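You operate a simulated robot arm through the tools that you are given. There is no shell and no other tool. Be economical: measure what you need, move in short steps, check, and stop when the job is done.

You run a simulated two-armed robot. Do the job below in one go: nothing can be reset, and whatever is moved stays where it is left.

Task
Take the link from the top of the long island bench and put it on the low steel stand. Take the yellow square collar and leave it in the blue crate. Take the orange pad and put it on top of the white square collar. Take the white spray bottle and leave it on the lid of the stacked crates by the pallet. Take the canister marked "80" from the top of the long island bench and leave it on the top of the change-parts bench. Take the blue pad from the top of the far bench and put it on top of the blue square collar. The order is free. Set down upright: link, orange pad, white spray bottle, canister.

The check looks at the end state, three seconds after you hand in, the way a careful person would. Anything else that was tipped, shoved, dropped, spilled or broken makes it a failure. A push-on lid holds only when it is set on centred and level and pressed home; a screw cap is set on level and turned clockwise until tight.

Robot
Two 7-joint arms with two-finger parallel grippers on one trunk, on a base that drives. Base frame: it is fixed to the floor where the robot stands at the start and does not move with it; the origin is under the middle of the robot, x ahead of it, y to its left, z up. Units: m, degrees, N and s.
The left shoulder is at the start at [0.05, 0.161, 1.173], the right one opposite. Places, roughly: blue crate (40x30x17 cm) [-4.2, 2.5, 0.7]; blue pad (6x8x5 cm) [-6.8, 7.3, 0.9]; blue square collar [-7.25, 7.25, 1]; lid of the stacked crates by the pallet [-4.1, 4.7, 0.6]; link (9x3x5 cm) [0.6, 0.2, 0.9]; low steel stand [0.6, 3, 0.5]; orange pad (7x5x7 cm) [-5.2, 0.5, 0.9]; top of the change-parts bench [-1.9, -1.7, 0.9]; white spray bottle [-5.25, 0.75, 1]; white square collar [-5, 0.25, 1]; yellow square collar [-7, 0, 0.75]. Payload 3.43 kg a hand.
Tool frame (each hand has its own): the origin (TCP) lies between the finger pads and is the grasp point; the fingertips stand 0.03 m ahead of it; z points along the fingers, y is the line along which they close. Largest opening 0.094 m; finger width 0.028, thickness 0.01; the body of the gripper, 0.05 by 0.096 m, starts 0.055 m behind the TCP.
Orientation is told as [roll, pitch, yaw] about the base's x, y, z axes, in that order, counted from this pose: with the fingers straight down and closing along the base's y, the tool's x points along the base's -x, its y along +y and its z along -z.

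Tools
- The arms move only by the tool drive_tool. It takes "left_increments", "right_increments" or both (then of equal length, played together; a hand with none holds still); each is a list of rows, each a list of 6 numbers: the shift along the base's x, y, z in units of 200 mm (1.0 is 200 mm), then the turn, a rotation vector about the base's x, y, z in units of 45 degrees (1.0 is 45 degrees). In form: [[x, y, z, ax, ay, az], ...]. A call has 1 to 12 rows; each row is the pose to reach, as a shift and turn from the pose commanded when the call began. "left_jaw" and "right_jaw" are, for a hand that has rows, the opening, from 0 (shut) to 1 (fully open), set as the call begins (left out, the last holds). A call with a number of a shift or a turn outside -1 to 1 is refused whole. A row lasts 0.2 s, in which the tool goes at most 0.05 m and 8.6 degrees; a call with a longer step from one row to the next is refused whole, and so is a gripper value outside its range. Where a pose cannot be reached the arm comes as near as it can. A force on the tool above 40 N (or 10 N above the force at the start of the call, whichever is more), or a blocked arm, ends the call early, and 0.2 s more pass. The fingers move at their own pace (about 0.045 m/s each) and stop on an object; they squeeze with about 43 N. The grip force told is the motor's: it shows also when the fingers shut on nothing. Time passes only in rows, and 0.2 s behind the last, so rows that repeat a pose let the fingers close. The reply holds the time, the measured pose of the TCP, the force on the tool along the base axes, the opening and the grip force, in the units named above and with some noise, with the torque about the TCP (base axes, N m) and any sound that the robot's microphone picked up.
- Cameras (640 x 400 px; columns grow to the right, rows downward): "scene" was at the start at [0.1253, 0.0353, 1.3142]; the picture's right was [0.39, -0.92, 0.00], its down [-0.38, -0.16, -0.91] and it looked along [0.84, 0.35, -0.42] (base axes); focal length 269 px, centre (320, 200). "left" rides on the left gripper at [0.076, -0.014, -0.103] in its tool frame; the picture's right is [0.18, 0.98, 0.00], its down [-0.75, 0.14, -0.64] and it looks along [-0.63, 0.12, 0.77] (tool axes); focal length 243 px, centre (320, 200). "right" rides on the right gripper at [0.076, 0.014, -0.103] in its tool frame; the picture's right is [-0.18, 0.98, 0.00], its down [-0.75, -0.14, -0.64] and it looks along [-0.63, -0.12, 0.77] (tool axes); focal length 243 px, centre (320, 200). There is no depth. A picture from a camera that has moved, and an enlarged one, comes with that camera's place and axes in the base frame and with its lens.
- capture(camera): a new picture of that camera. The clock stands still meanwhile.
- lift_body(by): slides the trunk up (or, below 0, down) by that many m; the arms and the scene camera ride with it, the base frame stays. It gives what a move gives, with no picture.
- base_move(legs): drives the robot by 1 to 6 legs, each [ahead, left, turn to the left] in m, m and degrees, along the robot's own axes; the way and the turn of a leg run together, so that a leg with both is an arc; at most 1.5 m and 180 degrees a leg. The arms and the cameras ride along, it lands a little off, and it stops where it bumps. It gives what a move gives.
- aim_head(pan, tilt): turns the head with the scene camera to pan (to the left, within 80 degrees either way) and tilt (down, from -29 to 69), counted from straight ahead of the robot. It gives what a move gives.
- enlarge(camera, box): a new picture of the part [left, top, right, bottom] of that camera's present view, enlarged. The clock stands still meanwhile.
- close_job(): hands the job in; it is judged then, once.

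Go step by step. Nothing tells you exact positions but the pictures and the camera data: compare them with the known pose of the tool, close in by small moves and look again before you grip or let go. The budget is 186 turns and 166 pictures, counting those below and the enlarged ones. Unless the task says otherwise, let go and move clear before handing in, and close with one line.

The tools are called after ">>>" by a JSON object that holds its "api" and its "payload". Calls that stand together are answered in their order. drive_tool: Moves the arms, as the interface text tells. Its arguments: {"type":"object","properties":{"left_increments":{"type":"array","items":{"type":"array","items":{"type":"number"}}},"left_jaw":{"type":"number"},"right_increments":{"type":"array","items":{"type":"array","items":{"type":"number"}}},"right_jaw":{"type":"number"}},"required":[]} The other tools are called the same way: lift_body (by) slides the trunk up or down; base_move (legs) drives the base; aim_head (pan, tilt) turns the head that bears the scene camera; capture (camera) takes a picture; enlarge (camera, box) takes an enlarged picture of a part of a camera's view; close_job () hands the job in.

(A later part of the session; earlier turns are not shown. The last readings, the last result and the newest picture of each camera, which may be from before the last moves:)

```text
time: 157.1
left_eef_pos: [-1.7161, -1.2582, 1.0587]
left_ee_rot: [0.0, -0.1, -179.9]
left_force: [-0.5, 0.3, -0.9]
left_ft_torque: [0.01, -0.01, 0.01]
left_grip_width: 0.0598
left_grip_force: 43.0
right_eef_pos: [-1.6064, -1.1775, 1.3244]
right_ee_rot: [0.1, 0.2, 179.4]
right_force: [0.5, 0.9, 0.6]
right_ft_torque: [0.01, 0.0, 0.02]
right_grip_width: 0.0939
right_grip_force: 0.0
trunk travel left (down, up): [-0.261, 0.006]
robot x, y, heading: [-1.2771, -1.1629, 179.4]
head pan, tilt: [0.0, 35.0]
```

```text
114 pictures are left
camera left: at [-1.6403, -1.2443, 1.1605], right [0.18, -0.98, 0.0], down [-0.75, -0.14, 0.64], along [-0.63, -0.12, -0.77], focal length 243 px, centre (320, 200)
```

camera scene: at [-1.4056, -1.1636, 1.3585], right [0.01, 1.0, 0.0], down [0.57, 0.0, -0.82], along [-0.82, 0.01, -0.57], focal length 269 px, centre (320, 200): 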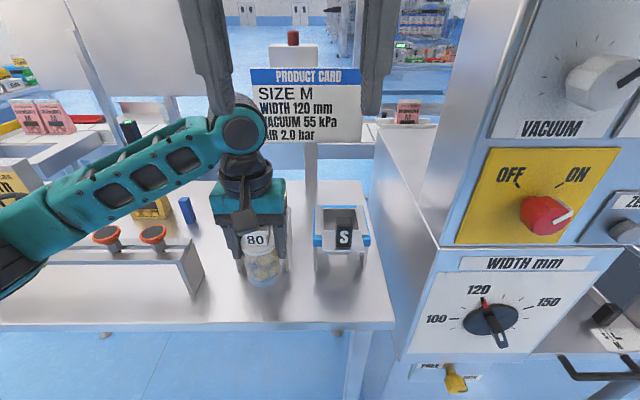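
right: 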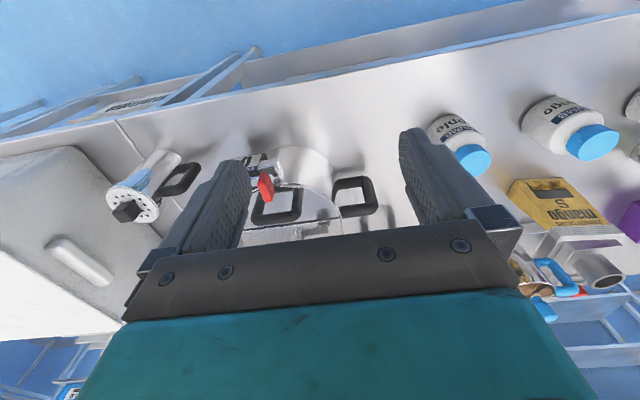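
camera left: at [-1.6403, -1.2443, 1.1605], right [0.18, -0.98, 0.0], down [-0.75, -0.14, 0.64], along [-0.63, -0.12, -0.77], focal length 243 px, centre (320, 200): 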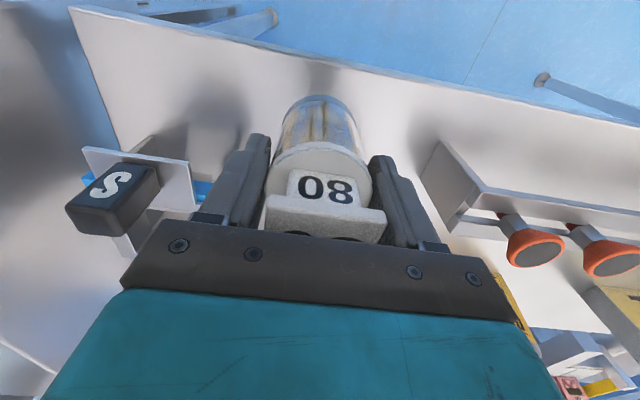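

The position looks clear of the bin and the front edge. I'll lower gently until contact.

>>> {"api": "drive_tool", "payload": {"left_increments": [[0.01, 0, -0.15, 0, 0, 0], [0.01, 0, -0.28, 0, 0, 0], [0.01, 0, -0.36, 0, 0, 0], [0.01, 0, -0.38, 0, 0, 0], [0.01, 0, -0.4, 0, 0, 0]]}}

>>> {"api": "enlarge", "payload": {"camera": "scene", "box": [200, 200, 330, 330]}}

```text
time: 158.3
left_eef_pos: [-1.7117, -1.2584, 0.9813]
left_ee_rot: [-0.1, 0.0, 180.0]
left_force: [-0.6, 0.8, -1.4]
left_ft_torque: [0.02, 0.0, -0.01]
left_grip_width: 0.0598
left_grip_force: 42.7
right_eef_pos: [-1.6038, -1.1788, 1.3247]
right_ee_rot: [0.1, 0.2, 179.4]
right_force: [-0.2, -0.1, 0.2]
right_ft_torque: [0.02, 0.03, 0.01]
right_grip_width: 0.0938
right_grip_force: 0.0
trunk travel left (down, up): [-0.261, 0.006]
robot x, y, heading: [-1.2786, -1.1659, 179.8]
head pan, tilt: [0.0, 35.0]
```

```text
3.08 times, centred on (265, 265) of scene
camera zoom: at [-1.4057, -1.1636, 1.3585], right [0.01, 1.0, 0.0], down [0.57, 0.0, -0.82], along [-0.82, 0.01, -0.57], focal length 829 px, centre (489, 0)
```

zoom: 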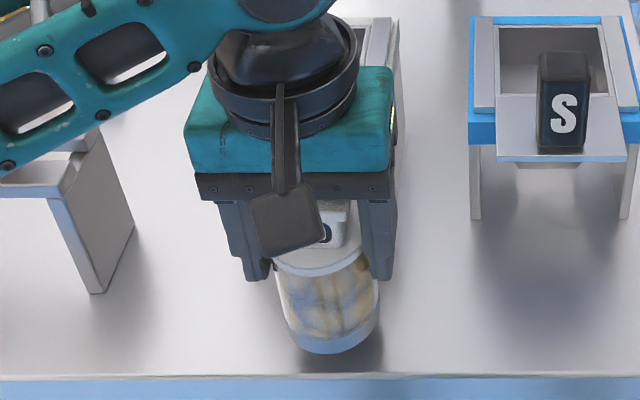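

There's still no contact. I'll shift 1 cm further in from the edge and continue down.

>>> {"api": "drive_tool", "payload": {"left_increments": [[-0.05, 0, 0, 0, 0, 0], [-0.05, 0, -0.02, 0, 0, 0], [-0.05, 0, -0.04, 0, 0, 0], [-0.05, 0, -0.06, 0, 0, 0], [-0.05, 0, -0.08, 0, 0, 0], [-0.05, 0, -0.1, 0, 0, 0]]}}

```text
time: 159.7
left_eef_pos: [-1.7221, -1.2577, 0.9614]
left_ee_rot: [0.0, 0.0, -180.0]
left_force: [0.5, 0.6, -1.9]
left_ft_torque: [0.01, -0.02, 0.0]
left_grip_width: 0.0598
left_grip_force: 42.4
right_eef_pos: [-1.6043, -1.1795, 1.3249]
right_ee_rot: [0.1, 0.1, 179.5]
right_force: [-0.1, -0.4, -0.6]
right_ft_torque: [0.0, 0.0, -0.02]
right_grip_width: 0.0939
right_grip_force: 0.0
trunk travel left (down, up): [-0.261, 0.006]
robot x, y, heading: [-1.2788, -1.1629, 179.7]
head pan, tilt: [0.0, 35.0]
```

Still no contact, so the bench is lower than I estimated. I'll check the edge margin.

>>> {"api": "enlarge", "payload": {"camera": "scene", "box": [200, 200, 330, 330]}}

>>> {"api": "capture", "payload": {"camera": "left"}}

```text
3.08 times, centred on (265, 265) of scene
camera zoom: at [-1.4056, -1.1636, 1.3585], right [0.01, 1.0, 0.0], down [0.57, 0.0, -0.82], along [-0.82, 0.01, -0.57], focal length 829 px, centre (489, 0)
```

zoom: 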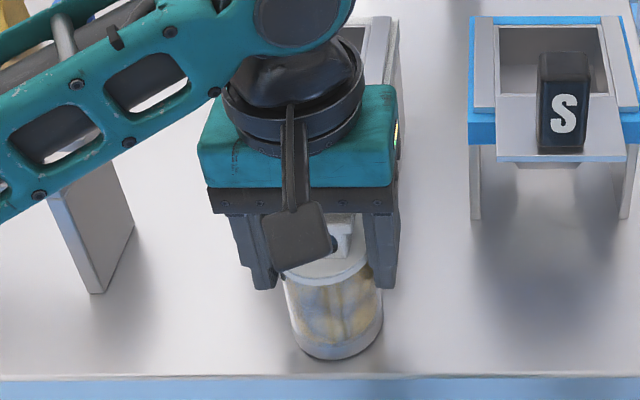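

```text
111 pictures are left
camera left: at [-1.6466, -1.2449, 1.0622], right [0.18, -0.98, 0.0], down [-0.75, -0.14, 0.64], along [-0.63, -0.12, -0.77], focal length 243 px, centre (320, 200)
```

left: 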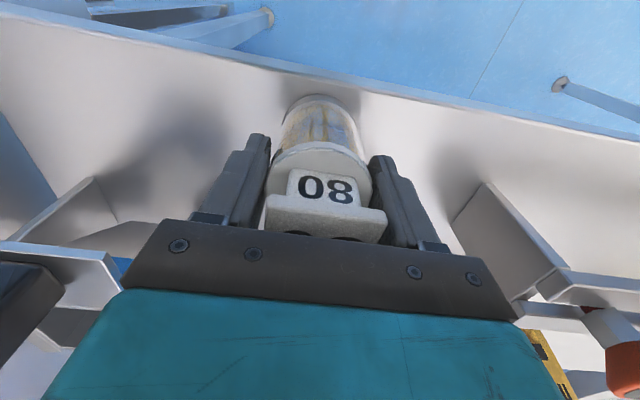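

The margin to the front edge is only about 1.2 cm. I'll move 1.6 cm deeper and then continue down.

>>> {"api": "drive_tool", "payload": {"left_increments": [[-0.08, 0, 0.02, 0, 0, 0], [-0.08, 0, 0, 0, 0, 0], [-0.08, 0, -0.02, 0, 0, 0], [-0.08, 0, -0.04, 0, 0, 0], [-0.08, 0, -0.06, 0, 0, 0], [-0.08, 0, -0.08, 0, 0, 0]]}}

>>> {"api": "enlarge", "payload": {"camera": "scene", "box": [200, 200, 330, 330]}}

```text
time: 160.1
left_eef_pos: [-1.7248, -1.2571, 0.9648]
left_ee_rot: [0.0, 0.6, 179.6]
left_force: [29.0, -2.7, 8.1]
left_ft_torque: [-0.01, 2.43, 0.58]
left_grip_width: 0.0597
left_grip_force: 43.6
right_eef_pos: [-1.6004, -1.1794, 1.3262]
right_ee_rot: [0.1, -0.1, 179.3]
right_force: [0.3, 0.4, 0.3]
right_ft_torque: [0.01, 0.01, 0.01]
right_grip_width: 0.094
right_grip_force: 0.1
trunk travel left (down, up): [-0.261, 0.006]
robot x, y, heading: [-1.2789, -1.1646, 179.8]
head pan, tilt: [0.0, 35.0]
stopped in row 2 (left hand): the force on the tool passed its limit (the readings are from after the stop); the commanded pose is now the measured one
```

```text
3.08 times, centred on (265, 265) of scene
camera zoom: at [-1.4008, -1.1643, 1.3591], right [0.01, 1.0, 0.0], down [0.57, 0.0, -0.82], along [-0.82, 0.0, -0.57], focal length 829 px, centre (489, 0)
```

zoom: 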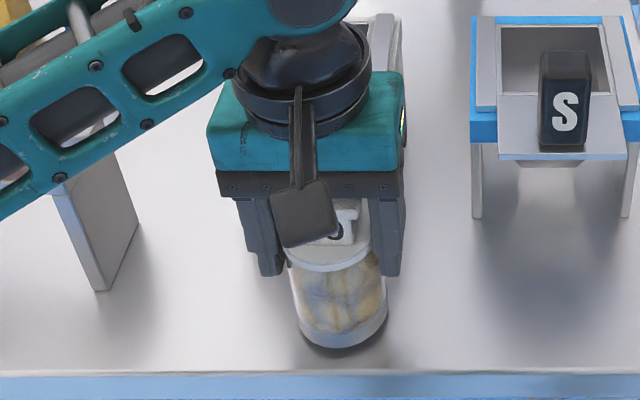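

The hand touched the L bin behind. I'll back off towards the robot, raise a little and inspect.

>>> {"api": "drive_tool", "payload": {"left_increments": [[0.06, 0, 0.05, 0, 0, 0], [0.15, 0, 0.2, 0, 0, 0], [0.15, 0, 0.4, 0, 0, 0], [0.2, -0.2, 0.5, 0, 0, 0], [0.2, -0.4, 0.6, 0, 0, 0], [0.2, -0.6, 0.6, 0, 0, 0]]}}

>>> {"api": "enlarge", "payload": {"camera": "scene", "box": [180, 160, 400, 340]}}

```text
time: 161.5
left_eef_pos: [-1.6886, -1.3799, 1.0852]
left_ee_rot: [0.0, 0.6, 179.7]
left_force: [-0.5, -0.1, -1.7]
left_ft_torque: [0.01, 0.0, -0.01]
left_grip_width: 0.0597
left_grip_force: 42.7
right_eef_pos: [-1.6052, -1.1804, 1.3248]
right_ee_rot: [0.0, 0.1, 179.4]
right_force: [-0.9, -1.8, 0.4]
right_ft_torque: [0.0, 0.01, -0.01]
right_grip_width: 0.0939
right_grip_force: 0.1
trunk travel left (down, up): [-0.261, 0.006]
robot x, y, heading: [-1.2752, -1.1605, 179.7]
head pan, tilt: [0.0, 35.0]
```

```text
2.22 times, centred on (290, 250) of scene
camera zoom: at [-1.4049, -1.1649, 1.3585], right [0.01, 1.0, 0.0], down [0.57, 0.0, -0.82], along [-0.82, 0.01, -0.57], focal length 599 px, centre (387, 89)
```

zoom: 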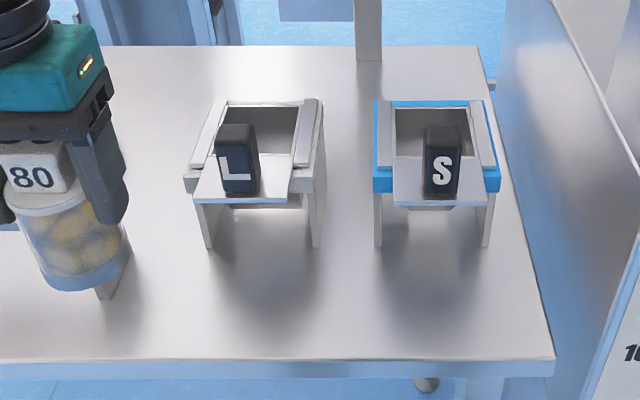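

The L stand looks undisturbed; the hand probably brushed its tag. The gap between the L and S tags (y≈-1.20) allows a deeper placement at x≈-1.75, so I'll go there.

>>> {"api": "drive_tool", "payload": {"left_increments": [[0, 0.2, 0, 0, 0, 0], [0, 0.4, 0, 0, 0, 0], [0, 0.6, 0, 0, 0, 0], [0, 0.8, 0, 0, 0, 0], [0, 0.9, 0, 0, 0, 0], [-0.15, 0.9, 0, 0, 0, 0], [-0.3, 0.9, -0.1, 0, 0, 0], [-0.3, 0.9, -0.25, 0, 0, 0], [-0.3, 0.9, -0.4, 0, 0, 0], [-0.3, 0.9, -0.5, 0, 0, 0], [-0.3, 0.9, -0.55, 0, 0, 0]]}}

>>> {"api": "capture", "payload": {"camera": "scene"}}

>>> {"api": "capture", "payload": {"camera": "left"}}

```text
time: 163.9
left_eef_pos: [-1.7485, -1.1978, 0.9713]
left_ee_rot: [0.0, 0.5, 179.7]
left_force: [5.6, -0.5, 1.7]
left_ft_torque: [0.14, 0.09, -0.21]
left_grip_width: 0.0597
left_grip_force: 42.7
right_eef_pos: [-1.603, -1.1795, 1.3257]
right_ee_rot: [0.2, 0.1, 179.4]
right_force: [0.2, -0.3, 0.2]
right_ft_torque: [0.01, 0.01, -0.03]
right_grip_width: 0.094
right_grip_force: 0.0
trunk travel left (down, up): [-0.261, 0.006]
robot x, y, heading: [-1.2778, -1.1651, 179.4]
head pan, tilt: [0.0, 35.0]
```

```text
108 pictures are left
camera scene: at [-1.4041, -1.1638, 1.3587], right [0.01, 1.0, 0.0], down [0.57, 0.0, -0.82], along [-0.82, 0.01, -0.57], focal length 269 px, centre (320, 200)
```

scene: 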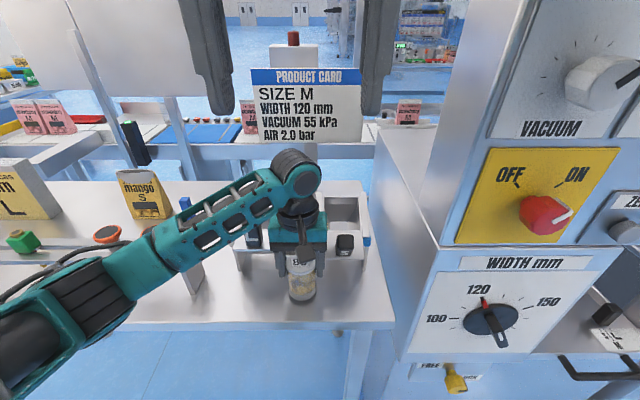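

```text
107 pictures are left
camera left: at [-1.6746, -1.1842, 1.0744], right [0.18, -0.98, 0.0], down [-0.76, -0.14, 0.64], along [-0.62, -0.11, -0.77], focal length 243 px, centre (320, 200)
```

left: 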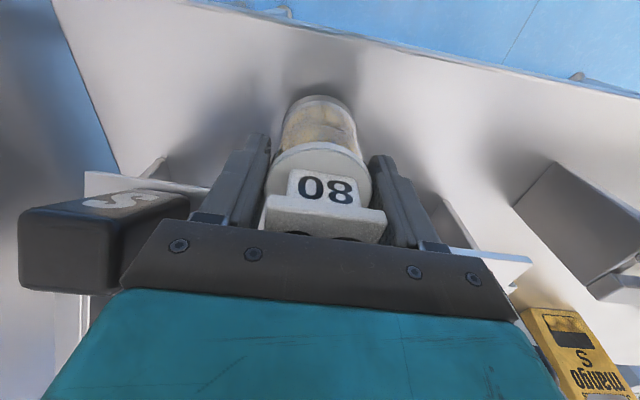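

There's a slight x force of 5.6 N, so something may be touching. I'll zoom in.

>>> {"api": "enlarge", "payload": {"camera": "scene", "box": [220, 180, 380, 320]}}

```text
2.86 times, centred on (300, 250) of scene
camera zoom: at [-1.4041, -1.1638, 1.3587], right [0.01, 1.0, 0.0], down [0.57, 0.0, -0.82], along [-0.82, 0.01, -0.57], focal length 770 px, centre (377, 57)
```

zoom: 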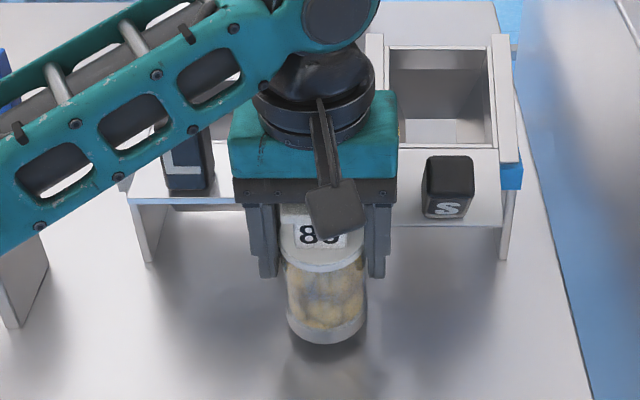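

The S stand appears tilted, so the hand is touching it. I'll reverse exactly along the path I came and look again.

>>> {"api": "drive_tool", "payload": {"left_increments": [[0, 0, 0.1, 0, 0, 0], [0, 0, 0.25, 0, 0, 0], [0, 0, 0.45, 0, 0, 0], [0.15, 0, 0.55, 0, 0, 0], [0.3, 0, 0.55, 0, 0, 0], [0.4, -0.15, 0.55, 0, 0, 0], [0.4, -0.35, 0.55, 0, 0, 0], [0.4, -0.55, 0.55, 0, 0, 0], [0.4, -0.75, 0.55, 0, 0, 0], [0.4, -0.95, 0.55, 0, 0, 0]]}}

>>> {"api": "enlarge", "payload": {"camera": "scene", "box": [180, 160, 400, 340]}}

```text
time: 166.1
left_eef_pos: [-1.6694, -1.388, 1.0834]
left_ee_rot: [0.0, 0.5, 179.7]
left_force: [-1.1, -1.1, -1.5]
left_ft_torque: [-0.02, -0.02, 0.03]
left_grip_width: 0.0597
left_grip_force: 43.0
right_eef_pos: [-1.604, -1.1794, 1.3258]
right_ee_rot: [0.1, 0.1, 179.4]
right_force: [0.9, -1.1, 0.6]
right_ft_torque: [0.03, -0.01, -0.02]
right_grip_width: 0.0943
right_grip_force: 0.0
trunk travel left (down, up): [-0.261, 0.006]
robot x, y, heading: [-1.2763, -1.165, 179.7]
head pan, tilt: [0.0, 35.0]
```

```text
2.22 times, centred on (290, 250) of scene
camera zoom: at [-1.4049, -1.1646, 1.3585], right [0.01, 1.0, 0.0], down [0.57, 0.0, -0.82], along [-0.82, 0.01, -0.57], focal length 599 px, centre (387, 89)
```

zoom: 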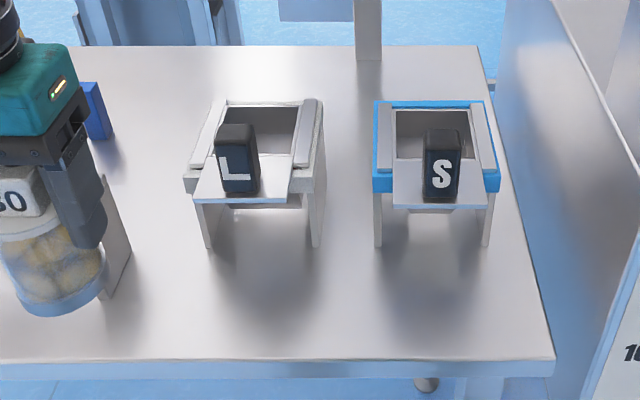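

The S stand returned to its place. I'll use the front strip instead: set the canister down at x≈-1.722, y≈-1.205, just short of the stands.

>>> {"api": "drive_tool", "payload": {"left_increments": [[0, 0.2, 0, 0, 0, 0], [0, 0.4, 0, 0, 0, 0], [0, 0.6, 0, 0, 0, 0], [0, 0.8, 0, 0, 0, 0], [0, 0.915, 0, 0, 0, 0], [-0.13, 0.915, 0, 0, 0, 0], [-0.265, 0.915, -0.15, 0, 0, 0], [-0.265, 0.915, -0.3, 0, 0, 0], [-0.265, 0.915, -0.45, 0, 0, 0], [-0.265, 0.915, -0.57, 0, 0, 0], [-0.265, 0.915, -0.62, 0, 0, 0]]}}

>>> {"api": "enlarge", "payload": {"camera": "scene", "box": [220, 190, 380, 340]}}

```text
time: 168.5
left_eef_pos: [-1.7248, -1.2051, 0.9594]
left_ee_rot: [-0.1, 0.4, 179.7]
left_force: [0.9, -0.4, 2.7]
left_ft_torque: [-0.08, 0.11, -0.01]
left_grip_width: 0.0598
left_grip_force: 43.6
right_eef_pos: [-1.6054, -1.1793, 1.3239]
right_ee_rot: [0.1, 0.0, 179.4]
right_force: [-0.9, -0.5, 0.7]
right_ft_torque: [0.01, 0.02, 0.0]
right_grip_width: 0.094
right_grip_force: 0.0
trunk travel left (down, up): [-0.261, 0.006]
robot x, y, heading: [-1.2734, -1.1666, 179.7]
head pan, tilt: [0.0, 35.0]
```

```text
2.67 times, centred on (300, 265) of scene
camera zoom: at [-1.4047, -1.1638, 1.3587], right [0.01, 1.0, 0.0], down [0.57, 0.0, -0.82], along [-0.82, 0.01, -0.57], focal length 718 px, centre (373, 27)
```

zoom: 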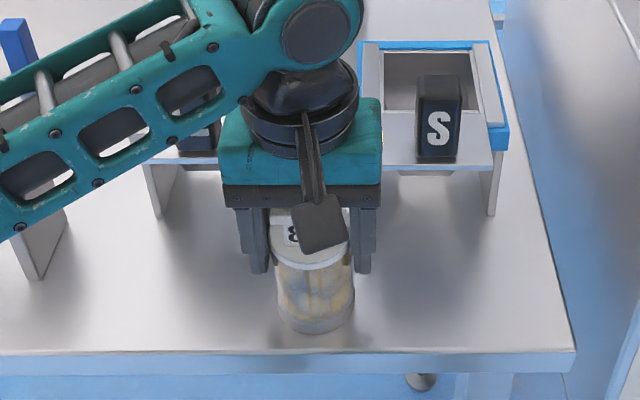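

Contact has begun, with the bench at z≈0.881 and about 1.5 cm of margin to the edge. I'll press down 2 mm, open, and rise.

>>> {"api": "drive_tool", "payload": {"left_increments": [[0, 0, -0.01, 0, 0, 0], [0, 0, -0.01, 0, 0, 0]]}}

>>> {"api": "drive_tool", "payload": {"left_increments": [[0, 0, 0, 0, 0, 0], [0, 0, 0, 0, 0, 0], [0, 0, 0, 0, 0, 0]], "left_jaw": 0.85}}

>>> {"api": "drive_tool", "payload": {"left_increments": [[0, 0, 0.1, 0, 0, 0], [0, 0, 0.25, 0, 0, 0], [0, 0, 0.45, 0, 0, 0], [0, 0, 0.65, 0, 0, 0], [0.15, 0, 0.75, 0, 0, 0], [0.3, -0.1, 0.8, 0, 0, 0], [0.4, -0.3, 0.8, 0, 0, 0], [0.4, -0.5, 0.8, 0, 0, 0], [0.4, -0.7, 0.8, 0, 0, 0]]}}

>>> {"api": "enlarge", "payload": {"camera": "scene", "box": [180, 160, 400, 340]}}

```text
time: 169.1
left_eef_pos: [-1.7255, -1.2048, 0.9591]
left_ee_rot: [-0.1, 0.1, 179.8]
left_force: [-4.2, -1.3, 17.5]
left_ft_torque: [-0.4, 0.68, -0.04]
left_grip_width: 0.0598
left_grip_force: 43.3
right_eef_pos: [-1.6052, -1.1786, 1.3249]
right_ee_rot: [0.1, 0.0, 179.3]
right_force: [0.4, 0.1, 0.4]
right_ft_torque: [-0.03, 0.02, -0.01]
right_grip_width: 0.094
right_grip_force: 0.1
trunk travel left (down, up): [-0.261, 0.006]
robot x, y, heading: [-1.2791, -1.1666, 179.6]
head pan, tilt: [0.0, 35.0]
```

```text
time: 169.9
left_eef_pos: [-1.7253, -1.2046, 0.9558]
left_ee_rot: [0.1, 0.6, 179.6]
left_force: [-0.2, -0.4, 0.3]
left_ft_torque: [0.0, -0.03, 0.01]
left_grip_width: 0.0797
left_grip_force: 0.2
right_eef_pos: [-1.6045, -1.1785, 1.3248]
right_ee_rot: [0.1, 0.0, 179.4]
right_force: [-0.3, 0.6, 0.5]
right_ft_torque: [0.0, -0.03, 0.03]
right_grip_width: 0.0941
right_grip_force: 0.1
trunk travel left (down, up): [-0.261, 0.006]
robot x, y, heading: [-1.2762, -1.1657, 179.5]
head pan, tilt: [0.0, 35.0]
```

```text
time: 171.9
left_eef_pos: [-1.6412, -1.3452, 1.1171]
left_ee_rot: [-0.1, 0.5, 179.7]
left_force: [-0.2, -1.0, 0.3]
left_ft_torque: [0.01, -0.01, 0.01]
left_grip_width: 0.08
left_grip_force: 0.0
right_eef_pos: [-1.6046, -1.1797, 1.3249]
right_ee_rot: [0.0, 0.2, 179.4]
right_force: [0.7, 0.8, 0.5]
right_ft_torque: [0.0, 0.03, 0.01]
right_grip_width: 0.0938
right_grip_force: 0.0
trunk travel left (down, up): [-0.261, 0.006]
robot x, y, heading: [-1.2755, -1.1647, 179.6]
head pan, tilt: [0.0, 35.0]
```

```text
2.22 times, centred on (290, 250) of scene
camera zoom: at [-1.4047, -1.1647, 1.3586], right [0.01, 1.0, 0.0], down [0.57, 0.0, -0.82], along [-0.82, 0.01, -0.57], focal length 599 px, centre (387, 89)
```

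zoom: 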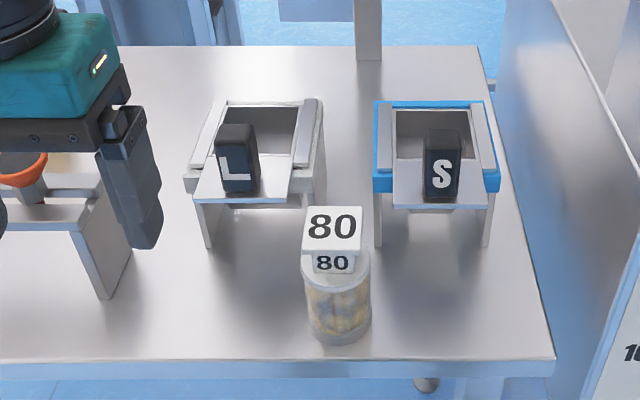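

The canister stands upright on the change-parts bench and the stands look fine. Next I'll back off and go towards the orange pad, spray bottle and white collar at about (-5.2, 0.5). First I need to find a passage.

>>> {"api": "base_move", "payload": {"legs": [[-0.6, 0, 0], [0, -1.3, 0], [0, -1.3, 0]]}}

>>> {"api": "aim_head", "payload": {"pan": 0, "tilt": 15}}

>>> {"api": "capture", "payload": {"camera": "scene"}}

```text
time: 187.6
left_eef_pos: [-1.0308, 1.2601, 1.117]
left_ee_rot: [0.1, 0.6, -179.8]
left_force: [0.6, -1.2, 0.0]
left_ft_torque: [-0.03, 0.03, 0.01]
left_grip_width: 0.0799
left_grip_force: 0.1
right_eef_pos: [-0.9953, 1.4251, 1.3252]
right_ee_rot: [0.1, 0.2, 179.7]
right_force: [0.4, 0.1, 0.0]
right_ft_torque: [0.0, -0.01, 0.02]
right_grip_width: 0.0939
right_grip_force: 0.1
trunk travel left (down, up): [-0.261, 0.006]
robot x, y, heading: [-0.6655, 1.4397, 179.7]
head pan, tilt: [0.0, 35.0]
```

```text
time: 188.4
left_eef_pos: [-1.031, 1.2595, 1.1174]
left_ee_rot: [0.1, 0.5, -179.9]
left_force: [-0.3, 0.3, 0.0]
left_ft_torque: [0.0, 0.02, -0.02]
left_grip_width: 0.0799
left_grip_force: 0.0
right_eef_pos: [-0.9957, 1.4244, 1.3253]
right_ee_rot: [0.1, 0.1, 179.8]
right_force: [0.8, 0.1, 0.2]
right_ft_torque: [0.02, -0.01, -0.01]
right_grip_width: 0.094
right_grip_force: 0.2
trunk travel left (down, up): [-0.261, 0.006]
robot x, y, heading: [-0.6689, 1.4433, 179.9]
head pan, tilt: [0.0, 15.0]
```

```text
102 pictures are left
camera scene: at [-0.8014, 1.4415, 1.3904], right [0.0, 1.0, 0.0], down [0.26, 0.0, -0.97], along [-0.97, 0.0, -0.26], focal length 269 px, centre (320, 200)
```

scene: 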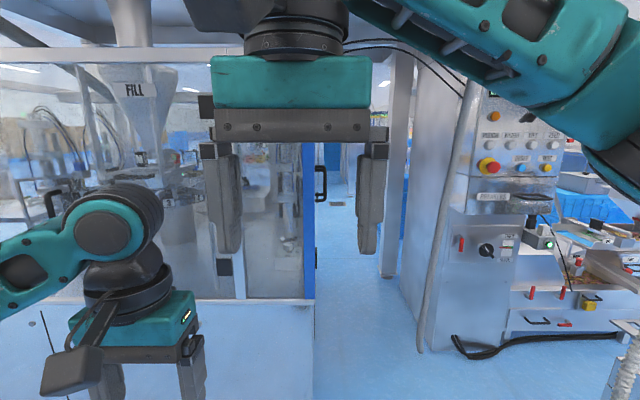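

The passage beside the FILL machine is narrow (about 0.65 m). I'll instead use the open floor on the +y side, so I'll back off, turn to face +y, drive up and look.

>>> {"api": "base_move", "payload": {"legs": [[-0.4, 0, 0], [0, 0, -90], [1.5, 0, 0]]}}

>>> {"api": "aim_head", "payload": {"pan": 40, "tilt": 12}}

>>> {"api": "capture", "payload": {"camera": "scene"}}

```text
time: 201.8
left_eef_pos: [-0.465, 3.3135, 1.1163]
left_ee_rot: [0.2, 0.5, 90.5]
left_force: [0.2, -0.6, 0.3]
left_ft_torque: [0.03, -0.02, 0.01]
left_grip_width: 0.0799
left_grip_force: 0.0
right_eef_pos: [-0.299, 3.2802, 1.3241]
right_ee_rot: [0.1, 0.1, 90.3]
right_force: [-0.6, 0.1, 0.6]
right_ft_torque: [-0.03, -0.05, -0.04]
right_grip_width: 0.0938
right_grip_force: 0.0
trunk travel left (down, up): [-0.261, 0.006]
robot x, y, heading: [-0.2779, 2.9525, 90.2]
head pan, tilt: [0.0, 15.0]
```

```text
time: 202.8
left_eef_pos: [-0.4658, 3.3145, 1.1179]
left_ee_rot: [0.1, 0.6, 90.6]
left_force: [0.7, 0.4, 0.6]
left_ft_torque: [0.01, 0.0, -0.02]
left_grip_width: 0.0797
left_grip_force: 0.1
right_eef_pos: [-0.2978, 3.2802, 1.3238]
right_ee_rot: [0.0, 0.1, 90.4]
right_force: [-0.3, 0.0, 0.4]
right_ft_torque: [0.01, -0.05, 0.04]
right_grip_width: 0.0941
right_grip_force: 0.1
trunk travel left (down, up): [-0.261, 0.006]
robot x, y, heading: [-0.2798, 2.9518, 90.5]
head pan, tilt: [40.0, 12.0]
```

```text
101 pictures are left
camera scene: at [-0.3398, 3.0637, 1.3954], right [0.76, 0.65, 0.0], down [0.13, -0.16, -0.98], along [-0.63, 0.74, -0.21], focal length 269 px, centre (320, 200)
```

scene: 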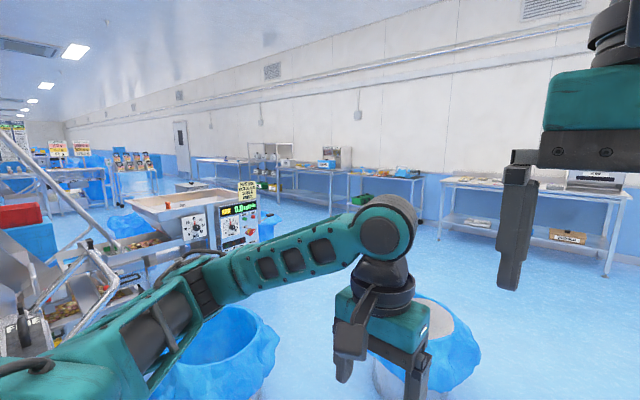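

Two bagged bins stand at about (-1.4, 3.5) and (-0.7, 4.3), and there's an open aisle at y≈5–7 beyond them. I'll pass to the right of the bins, then turn to face -x and look.

>>> {"api": "base_move", "payload": {"legs": [[0.75, -0.45, 0], [1.5, 0, 0], [0.1, 0, 90], [0.8, 0, 0]]}}

>>> {"api": "aim_head", "payload": {"pan": 15, "tilt": 12}}

>>> {"api": "capture", "payload": {"camera": "scene"}}

```text
time: 222.2
left_eef_pos: [-1.0612, 5.054, 1.1172]
left_ee_rot: [0.2, 0.5, -178.2]
left_force: [-0.8, 0.0, 0.1]
left_ft_torque: [-0.01, 0.01, 0.0]
left_grip_width: 0.0801
left_grip_force: 0.0
right_eef_pos: [-1.0318, 5.2192, 1.3249]
right_ee_rot: [0.0, 0.1, -178.5]
right_force: [-0.3, 0.1, 0.4]
right_ft_torque: [-0.01, 0.0, -0.01]
right_grip_width: 0.0939
right_grip_force: 0.0
trunk travel left (down, up): [-0.261, 0.006]
robot x, y, heading: [-0.7021, 5.2433, -178.4]
head pan, tilt: [40.0, 12.0]
```

```text
time: 223.1
left_eef_pos: [-1.0612, 5.0549, 1.1187]
left_ee_rot: [0.0, 0.5, -178.3]
left_force: [0.1, 0.2, -0.1]
left_ft_torque: [0.0, 0.04, -0.01]
left_grip_width: 0.0801
left_grip_force: 0.1
right_eef_pos: [-1.0303, 5.22, 1.324]
right_ee_rot: [0.0, 0.1, -178.5]
right_force: [0.4, -0.4, 0.3]
right_ft_torque: [-0.01, 0.01, -0.02]
right_grip_width: 0.094
right_grip_force: 0.0
trunk travel left (down, up): [-0.261, 0.006]
robot x, y, heading: [-0.707, 5.2476, -178.3]
head pan, tilt: [15.0, 12.0]
```

```text
100 pictures are left
camera scene: at [-0.833, 5.218, 1.3954], right [-0.29, 0.96, 0.0], down [0.2, 0.06, -0.98], along [-0.94, -0.28, -0.21], focal length 269 px, centre (320, 200)
```

scene: 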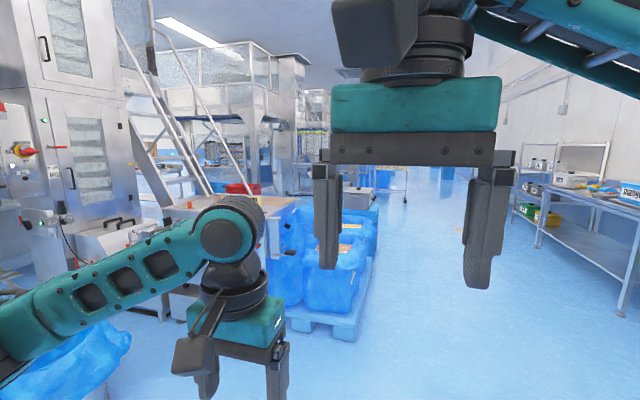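

A pallet with blue sacks is ahead left; the aisle to its right is clear. I'll go along y≈5.8 and look for the crates and a way to the -y side.

>>> {"api": "base_move", "payload": {"legs": [[1.4, -0.55, -1.5], [1.5, 0, 0], [1.0, 0, 0]]}}

>>> {"api": "aim_head", "payload": {"pan": 60, "tilt": 18}}

>>> {"api": "capture", "payload": {"camera": "scene"}}

>>> {"api": "aim_head", "payload": {"pan": 10, "tilt": 12}}

>>> {"api": "capture", "payload": {"camera": "scene"}}

```text
refused: leg 1 is longer than a leg can be; nothing moved
```

```text
time: 224.2
left_eef_pos: [-1.0606, 5.0534, 1.1181]
left_ee_rot: [0.1, 0.5, -178.2]
left_force: [-0.4, 0.0, 0.2]
left_ft_torque: [0.0, -0.01, 0.04]
left_grip_width: 0.0799
left_grip_force: 0.0
right_eef_pos: [-1.0312, 5.22, 1.3246]
right_ee_rot: [0.0, 0.1, -178.6]
right_force: [0.7, 0.4, -0.6]
right_ft_torque: [0.01, 0.0, -0.01]
right_grip_width: 0.0941
right_grip_force: 0.1
trunk travel left (down, up): [-0.261, 0.006]
robot x, y, heading: [-0.7037, 5.2444, -178.5]
head pan, tilt: [60.0, 18.0]
```

```text
99 pictures are left
camera scene: at [-0.788, 5.1628, 1.3856], right [-0.88, 0.47, 0.0], down [0.15, 0.27, -0.95], along [-0.45, -0.84, -0.31], focal length 269 px, centre (320, 200)
```

scene: 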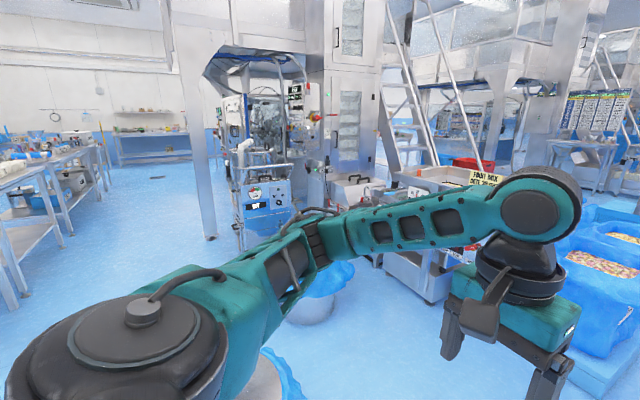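

```text
time: 225.4
left_eef_pos: [-1.0608, 5.054, 1.1174]
left_ee_rot: [0.2, 0.4, -178.2]
left_force: [-0.7, -0.1, -0.4]
left_ft_torque: [-0.05, 0.04, 0.02]
left_grip_width: 0.0801
left_grip_force: 0.1
right_eef_pos: [-1.0306, 5.2193, 1.3247]
right_ee_rot: [0.1, 0.1, -178.5]
right_force: [-0.3, -0.8, -0.1]
right_ft_torque: [0.0, -0.02, -0.01]
right_grip_width: 0.0942
right_grip_force: 0.0
trunk travel left (down, up): [-0.261, 0.006]
robot x, y, heading: [-0.7079, 5.2421, -178.3]
head pan, tilt: [10.0, 12.0]
```

```text
98 pictures are left
camera scene: at [-0.835, 5.2259, 1.3954], right [-0.2, 0.98, 0.0], down [0.2, 0.04, -0.98], along [-0.96, -0.2, -0.21], focal length 269 px, centre (320, 200)
```

scene: 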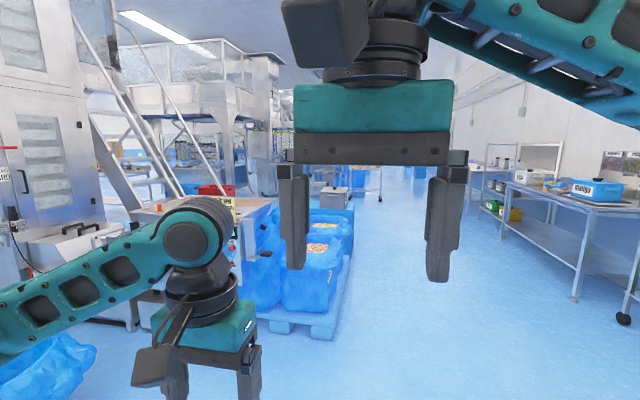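

That leg was too long; I'll repeat with shorter legs.

>>> {"api": "base_move", "payload": {"legs": [[1.3, -0.55, -1.5], [1.5, 0, 0], [0.6, 0, 0]]}}

>>> {"api": "aim_head", "payload": {"pan": 50, "tilt": 15}}

>>> {"api": "capture", "payload": {"camera": "scene"}}

```text
time: 242.6
left_eef_pos: [-4.4849, 5.566, 1.1168]
left_ee_rot: [0.1, 0.5, -178.7]
left_force: [-0.3, 0.5, 0.2]
left_ft_torque: [-0.01, -0.03, 0.0]
left_grip_width: 0.0799
left_grip_force: 0.1
right_eef_pos: [-4.4523, 5.7319, 1.3248]
right_ee_rot: [0.1, 0.2, -179.0]
right_force: [0.1, 0.2, 0.3]
right_ft_torque: [0.01, 0.01, 0.01]
right_grip_width: 0.0939
right_grip_force: 0.0
trunk travel left (down, up): [-0.261, 0.006]
robot x, y, heading: [-4.1245, 5.7532, -178.5]
head pan, tilt: [10.0, 12.0]
```

```text
time: 243.6
left_eef_pos: [-4.4839, 5.5659, 1.1175]
left_ee_rot: [0.2, 0.5, -178.7]
left_force: [0.0, -0.8, 0.5]
left_ft_torque: [-0.01, 0.01, -0.03]
left_grip_width: 0.08
left_grip_force: 0.0
right_eef_pos: [-4.4532, 5.7324, 1.3249]
right_ee_rot: [0.1, 0.2, -179.0]
right_force: [-0.1, -0.2, -0.6]
right_ft_torque: [0.02, 0.0, -0.01]
right_grip_width: 0.0939
right_grip_force: 0.1
trunk travel left (down, up): [-0.261, 0.006]
robot x, y, heading: [-4.1274, 5.7563, -178.5]
head pan, tilt: [50.0, 15.0]
```

```text
97 pictures are left
camera scene: at [-4.2241, 5.6821, 1.3905], right [-0.78, 0.63, 0.0], down [0.16, 0.2, -0.97], along [-0.61, -0.75, -0.26], focal length 269 px, centre (320, 200)
```

scene: 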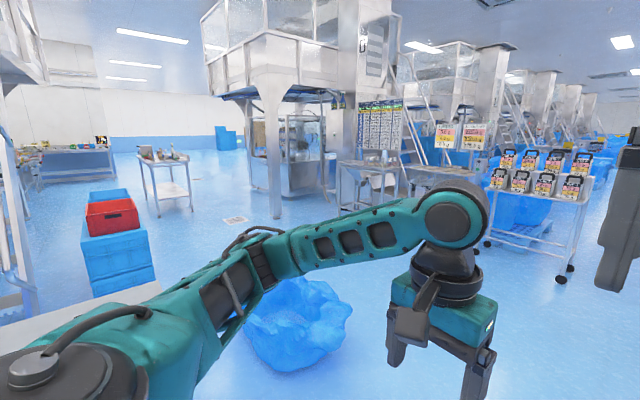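

The trolley with the bottle, pad and collar is at about (-5, 0.6), and the floor between is open apart from a bagged bin at (-5, 4.5). I'll drive around the bin and head for the trolley.

>>> {"api": "enlarge", "payload": {"camera": "scene", "box": [0, 120, 240, 330]}}

>>> {"api": "base_move", "payload": {"legs": [[1.4, 0, 0], [0.35, 0, 88.5], [1.5, 0, 0], [1.0, 0.3, 0]]}}

>>> {"api": "aim_head", "payload": {"pan": 10, "tilt": 18}}

>>> {"api": "capture", "payload": {"camera": "scene"}}

```text
1.90 times, centred on (120, 225) of scene
camera zoom: at [-4.2241, 5.6821, 1.3905], right [-0.78, 0.63, 0.0], down [0.16, 0.2, -0.97], along [-0.61, -0.75, -0.26], focal length 513 px, centre (701, 152)
```

zoom: 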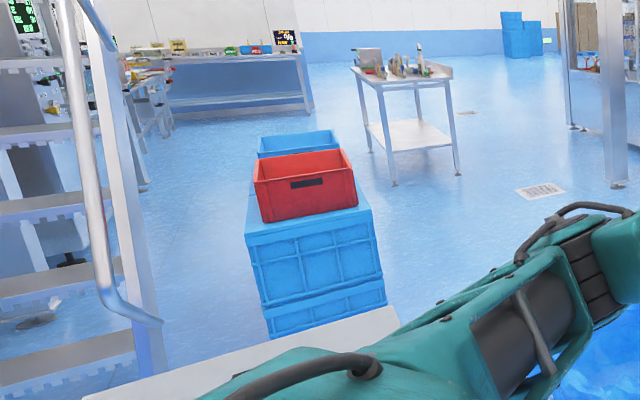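

```text
time: 266.7
left_eef_pos: [-5.1183, 2.6066, 1.1174]
left_ee_rot: [0.1, 0.5, -86.0]
left_force: [0.3, 0.0, 0.5]
left_ft_torque: [0.0, 0.02, -0.02]
left_grip_width: 0.0799
left_grip_force: 0.1
right_eef_pos: [-5.2848, 2.6313, 1.3242]
right_ee_rot: [0.0, 0.1, -86.3]
right_force: [-0.7, 0.4, -0.7]
right_ft_torque: [0.01, -0.02, 0.0]
right_grip_width: 0.094
right_grip_force: 0.1
trunk travel left (down, up): [-0.261, 0.006]
robot x, y, heading: [-5.3264, 2.9583, -86.1]
head pan, tilt: [50.0, 15.0]
cut short: leg 2
```

```text
time: 267.8
left_eef_pos: [-5.118, 2.6068, 1.1167]
left_ee_rot: [0.0, 0.4, -86.0]
left_force: [0.2, 0.5, 0.5]
left_ft_torque: [0.02, 0.01, 0.01]
left_grip_width: 0.0799
left_grip_force: 0.0
right_eef_pos: [-5.2852, 2.6299, 1.3246]
right_ee_rot: [0.1, 0.0, -86.3]
right_force: [0.0, 0.2, 1.1]
right_ft_torque: [0.02, -0.02, -0.02]
right_grip_width: 0.0941
right_grip_force: 0.2
trunk travel left (down, up): [-0.261, 0.006]
robot x, y, heading: [-5.3238, 2.9563, -86.2]
head pan, tilt: [10.0, 18.0]
```

```text
95 pictures are left
camera scene: at [-5.2991, 2.8251, 1.3856], right [-0.97, -0.24, 0.0], down [-0.07, 0.3, -0.95], along [0.23, -0.92, -0.31], focal length 269 px, centre (320, 200)
```

scene: 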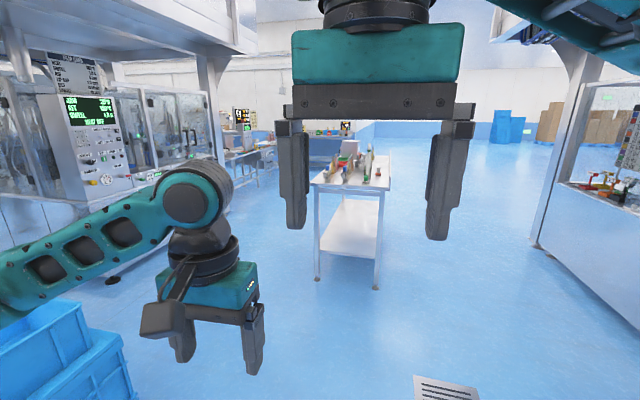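

The trolley is ahead, spanning x≈-5.28 to -4.79 with its near side at y≈0.88. I'll go to its -x side, at about (-5.95, 0.6), and face +x.

>>> {"api": "base_move", "payload": {"legs": [[1.3, -0.6, -3], [1.0, 0, 0], [0, 0, 90]]}}

>>> {"api": "aim_head", "payload": {"pan": 0, "tilt": 28}}

>>> {"api": "capture", "payload": {"camera": "scene"}}

```text
time: 283.4
left_eef_pos: [-5.5086, 0.8106, 1.1172]
left_ee_rot: [0.1, 0.4, -1.3]
left_force: [0.7, -0.3, -0.6]
left_ft_torque: [0.01, 0.02, 0.0]
left_grip_width: 0.0799
left_grip_force: 0.0
right_eef_pos: [-5.5485, 0.6473, 1.3248]
right_ee_rot: [0.1, 0.1, -1.5]
right_force: [0.5, 0.2, -0.1]
right_ft_torque: [0.0, 0.0, 0.03]
right_grip_width: 0.094
right_grip_force: 0.1
trunk travel left (down, up): [-0.261, 0.006]
robot x, y, heading: [-5.8751, 0.6397, -1.3]
head pan, tilt: [10.0, 18.0]
```

```text
time: 284.1
left_eef_pos: [-5.509, 0.8116, 1.1186]
left_ee_rot: [0.2, 0.5, -1.2]
left_force: [-0.2, 0.4, 0.6]
left_ft_torque: [-0.01, -0.02, -0.01]
left_grip_width: 0.0799
left_grip_force: 0.0
right_eef_pos: [-5.5475, 0.6464, 1.3256]
right_ee_rot: [0.1, 0.0, -1.5]
right_force: [0.0, -0.2, -0.4]
right_ft_torque: [-0.01, 0.03, -0.04]
right_grip_width: 0.0939
right_grip_force: 0.0
trunk travel left (down, up): [-0.261, 0.006]
robot x, y, heading: [-5.8736, 0.6359, -1.4]
head pan, tilt: [0.0, 28.0]
```

```text
94 pictures are left
camera scene: at [-5.7439, 0.6341, 1.3695], right [-0.02, -1.0, 0.0], down [-0.47, 0.01, -0.88], along [0.88, -0.02, -0.47], focal length 269 px, centre (320, 200)
```

scene: 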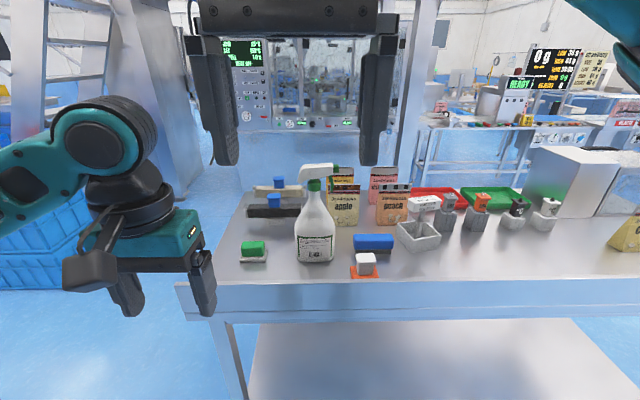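

I see the spray bottle, the orange pad (with a white knob) and what is likely the white square collar. I'll zoom in.

>>> {"api": "enlarge", "payload": {"camera": "scene", "box": [220, 150, 460, 300]}}

>>> {"api": "enlarge", "payload": {"camera": "scene", "box": [380, 180, 580, 260]}}

```text
2.67 times, centred on (340, 225) of scene
camera zoom: at [-5.7439, 0.6341, 1.3695], right [-0.02, -1.0, 0.0], down [-0.47, 0.01, -0.88], along [0.88, -0.02, -0.47], focal length 718 px, centre (267, 133)
```

zoom: 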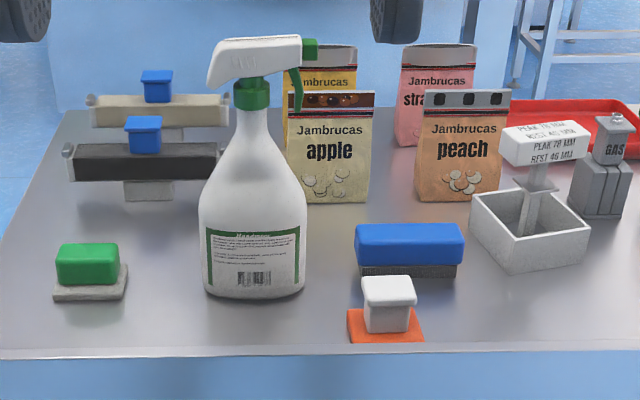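

```text
3.20 times, centred on (480, 220) of scene
camera zoom: at [-5.7439, 0.6341, 1.3695], right [-0.02, -1.0, 0.0], down [-0.47, 0.01, -0.88], along [0.88, -0.02, -0.47], focal length 862 px, centre (-192, 136)
```

zoom: 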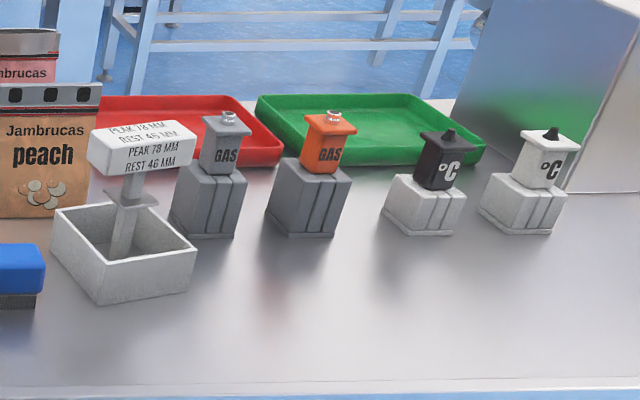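

The white box with the labelled post at about (-5.09, 0.32) matches the white square collar. The pad is at (-5.23, 0.51) and the bottle at (-5.14, 0.64). Before working here I'll put the right arm into the good low-elbow configuration using the same sideways sweep.

>>> {"api": "drive_tool", "payload": {"right_increments": [[-0.08, -0.15, -0.1, 0, 0, 0], [-0.16, -0.3, -0.2, 0, 0, 0], [-0.24, -0.45, -0.3, 0, 0, 0], [-0.32, -0.6, -0.4, 0, 0, 0], [-0.4, -0.75, -0.5, 0, 0, 0], [-0.48, -0.9, -0.6, 0, 0, 0], [-0.56, -1.0, -0.7, 0, 0, 0], [-0.6, -1.0, -0.85, 0, 0, 0], [-0.6, -1.0, -1.0, 0, 0, 0]]}}

>>> {"api": "drive_tool", "payload": {"right_increments": [[0, -0.2, -0.1, 0, 0, 0], [0, -0.4, -0.2, 0, 0, 0], [0, -0.6, -0.3, 0, 0, 0], [0, -0.8, -0.4, 0, 0, 0], [0, -1.0, -0.5, 0, 0, 0], [0, -1.0, -0.7, 0, 0, 0], [0, -1.0, -0.9, 0, 0, 0], [0, -1.0, -1.0, 0, 0, 0]]}}

>>> {"api": "drive_tool", "payload": {"right_increments": [[0, 0, -0.2, 0, 0, 0], [0, 0, -0.4, 0, 0, 0], [0, 0, -0.6, 0, 0, 0], [0.2, 0.05, -0.6, 0, 0, 0], [0.4, 0.1, -0.5, 0, 0, 0], [0.5, 0.2, -0.35, 0, 0, 0], [0.5, 0.3, -0.2, 0, 0, 0], [0.5, 0.4, 0, 0, 0, 0], [0.5, 0.5, 0.2, 0, 0, 0], [0.5, 0.5, 0.4, 0, 0, 0], [0.5, 0.5, 0.6, 0, 0, 0], [0.5, 0.5, 0.8, 0, 0, 0]]}}

```text
time: 286.1
left_eef_pos: [-5.5084, 0.8107, 1.1172]
left_ee_rot: [0.1, 0.5, -1.2]
left_force: [0.2, 0.7, 0.4]
left_ft_torque: [-0.02, -0.01, 0.01]
left_grip_width: 0.0798
left_grip_force: 0.1
right_eef_pos: [-5.6336, 0.4534, 1.1419]
right_ee_rot: [0.0, 0.1, -1.4]
right_force: [0.5, -0.1, 0.4]
right_ft_torque: [0.01, -0.01, 0.0]
right_grip_width: 0.094
right_grip_force: 0.2
right hand out of reach, approached as far as the arm can: row 8, 9
trunk travel left (down, up): [-0.261, 0.006]
robot x, y, heading: [-5.8776, 0.6353, -1.2]
head pan, tilt: [0.0, 28.0]
```

```text
time: 287.9
left_eef_pos: [-5.5079, 0.8109, 1.1171]
left_ee_rot: [0.1, 0.5, -1.2]
left_force: [-0.5, -0.7, 0.8]
left_ft_torque: [-0.02, -0.01, 0.01]
left_grip_width: 0.0799
left_grip_force: 0.1
right_eef_pos: [-5.6329, 0.2524, 0.9384]
right_ee_rot: [0.1, 0.1, -1.5]
right_force: [-0.4, -0.1, -0.3]
right_ft_torque: [0.0, 0.01, 0.0]
right_grip_width: 0.0941
right_grip_force: 0.1
right hand out of reach, approached as far as the arm can: row 1, 2, 3
trunk travel left (down, up): [-0.261, 0.006]
robot x, y, heading: [-5.8768, 0.6396, -1.3]
head pan, tilt: [0.0, 28.0]
```

```text
time: 290.5
left_eef_pos: [-5.5085, 0.8117, 1.1175]
left_ee_rot: [0.1, 0.5, -1.2]
left_force: [-0.7, 0.3, -0.5]
left_ft_torque: [-0.02, 0.02, 0.0]
left_grip_width: 0.08
left_grip_force: 0.3
right_eef_pos: [-5.5355, 0.3535, 1.1036]
right_ee_rot: [0.1, 0.1, -1.6]
right_force: [-0.9, -0.3, 0.8]
right_ft_torque: [0.0, -0.01, -0.02]
right_grip_width: 0.0941
right_grip_force: 0.0
trunk travel left (down, up): [-0.261, 0.006]
robot x, y, heading: [-5.874, 0.6368, -1.4]
head pan, tilt: [0.0, 28.0]
```

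Both arms are now in good configurations. I'll strafe right, then move up to the trolley.

>>> {"api": "base_move", "payload": {"legs": [[0, -0.34, 1.3], [0.28, 0, 0]]}}

>>> {"api": "capture", "payload": {"camera": "scene"}}

>>> {"api": "capture", "payload": {"camera": "left"}}

```text
time: 294.2
left_eef_pos: [-5.264, 0.4818, 1.1178]
left_ee_rot: [0.2, 0.5, 0.2]
left_force: [-0.9, 0.5, -0.4]
left_ft_torque: [0.02, -0.03, -0.03]
left_grip_width: 0.08
left_grip_force: 0.1
right_eef_pos: [-5.2787, 0.0246, 1.103]
right_ee_rot: [0.1, -0.1, 0.0]
right_force: [0.7, -0.2, 0.4]
right_ft_torque: [0.01, -0.02, 0.01]
right_grip_width: 0.094
right_grip_force: 0.1
trunk travel left (down, up): [-0.261, 0.006]
robot x, y, heading: [-5.6208, 0.3012, 0.0]
head pan, tilt: [0.0, 28.0]
stopped in leg 2: the robot was blocked; the commanded pose is now the measured one
```

```text
91 pictures are left
camera scene: at [-5.4951, 0.2979, 1.3697], right [0.0, -1.0, 0.0], down [-0.47, 0.0, -0.88], along [0.88, 0.0, -0.47], focal length 269 px, centre (320, 200)
```

scene: 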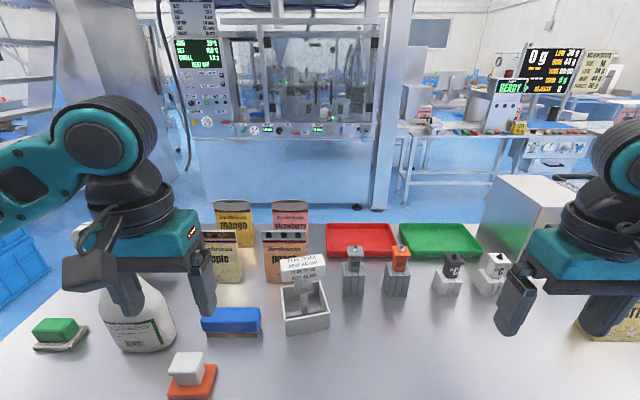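

```text
90 pictures are left
camera left: at [-5.3402, 0.4655, 1.2202], right [-0.19, 0.98, 0.0], down [0.76, 0.14, 0.64], along [0.62, 0.12, -0.77], focal length 243 px, centre (320, 200)
```

left: 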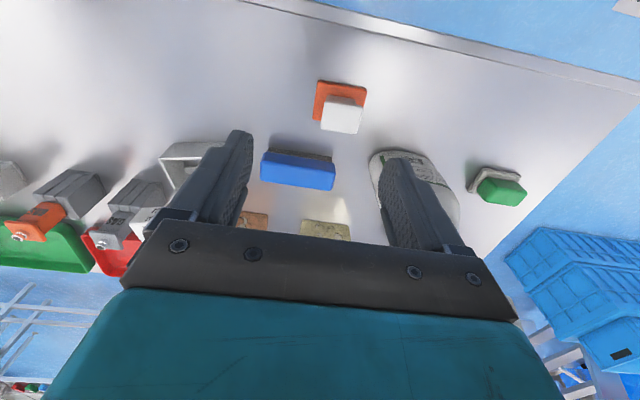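

I put the pad at (-5.247, 0.510). I'll look closely at the collar head.

>>> {"api": "enlarge", "payload": {"camera": "scene", "box": [255, 235, 355, 345]}}

>>> {"api": "capture", "payload": {"camera": "right"}}

```text
3.64 times, centred on (305, 290) of scene
camera zoom: at [-5.4951, 0.2979, 1.3697], right [0.0, -1.0, 0.0], down [-0.47, 0.0, -0.88], along [0.88, 0.0, -0.47], focal length 980 px, centre (374, -127)
```

zoom: 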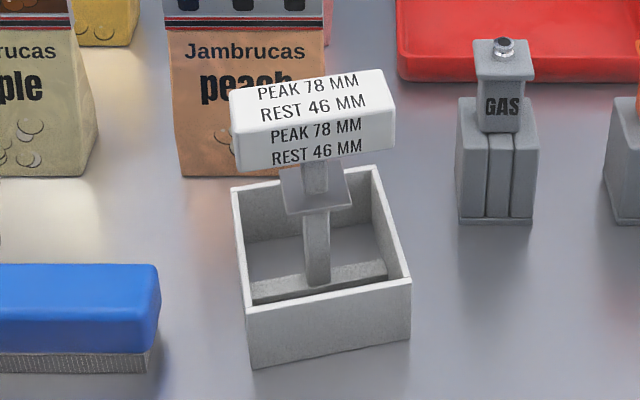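

```text
88 pictures are left
camera right: at [-5.3544, 0.0376, 1.2075], right [0.19, 0.98, 0.0], down [0.75, -0.14, 0.64], along [0.63, -0.12, -0.77], focal length 243 px, centre (320, 200)
```

right: 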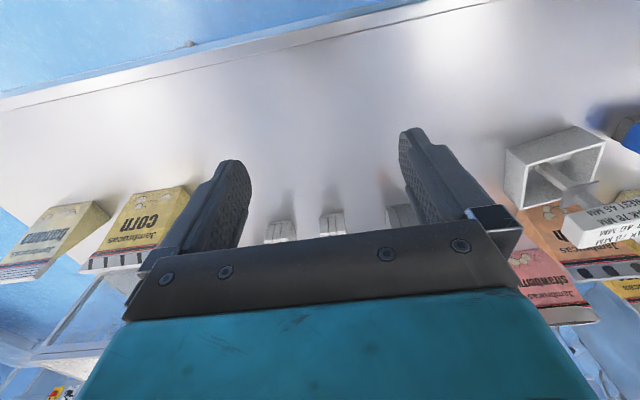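

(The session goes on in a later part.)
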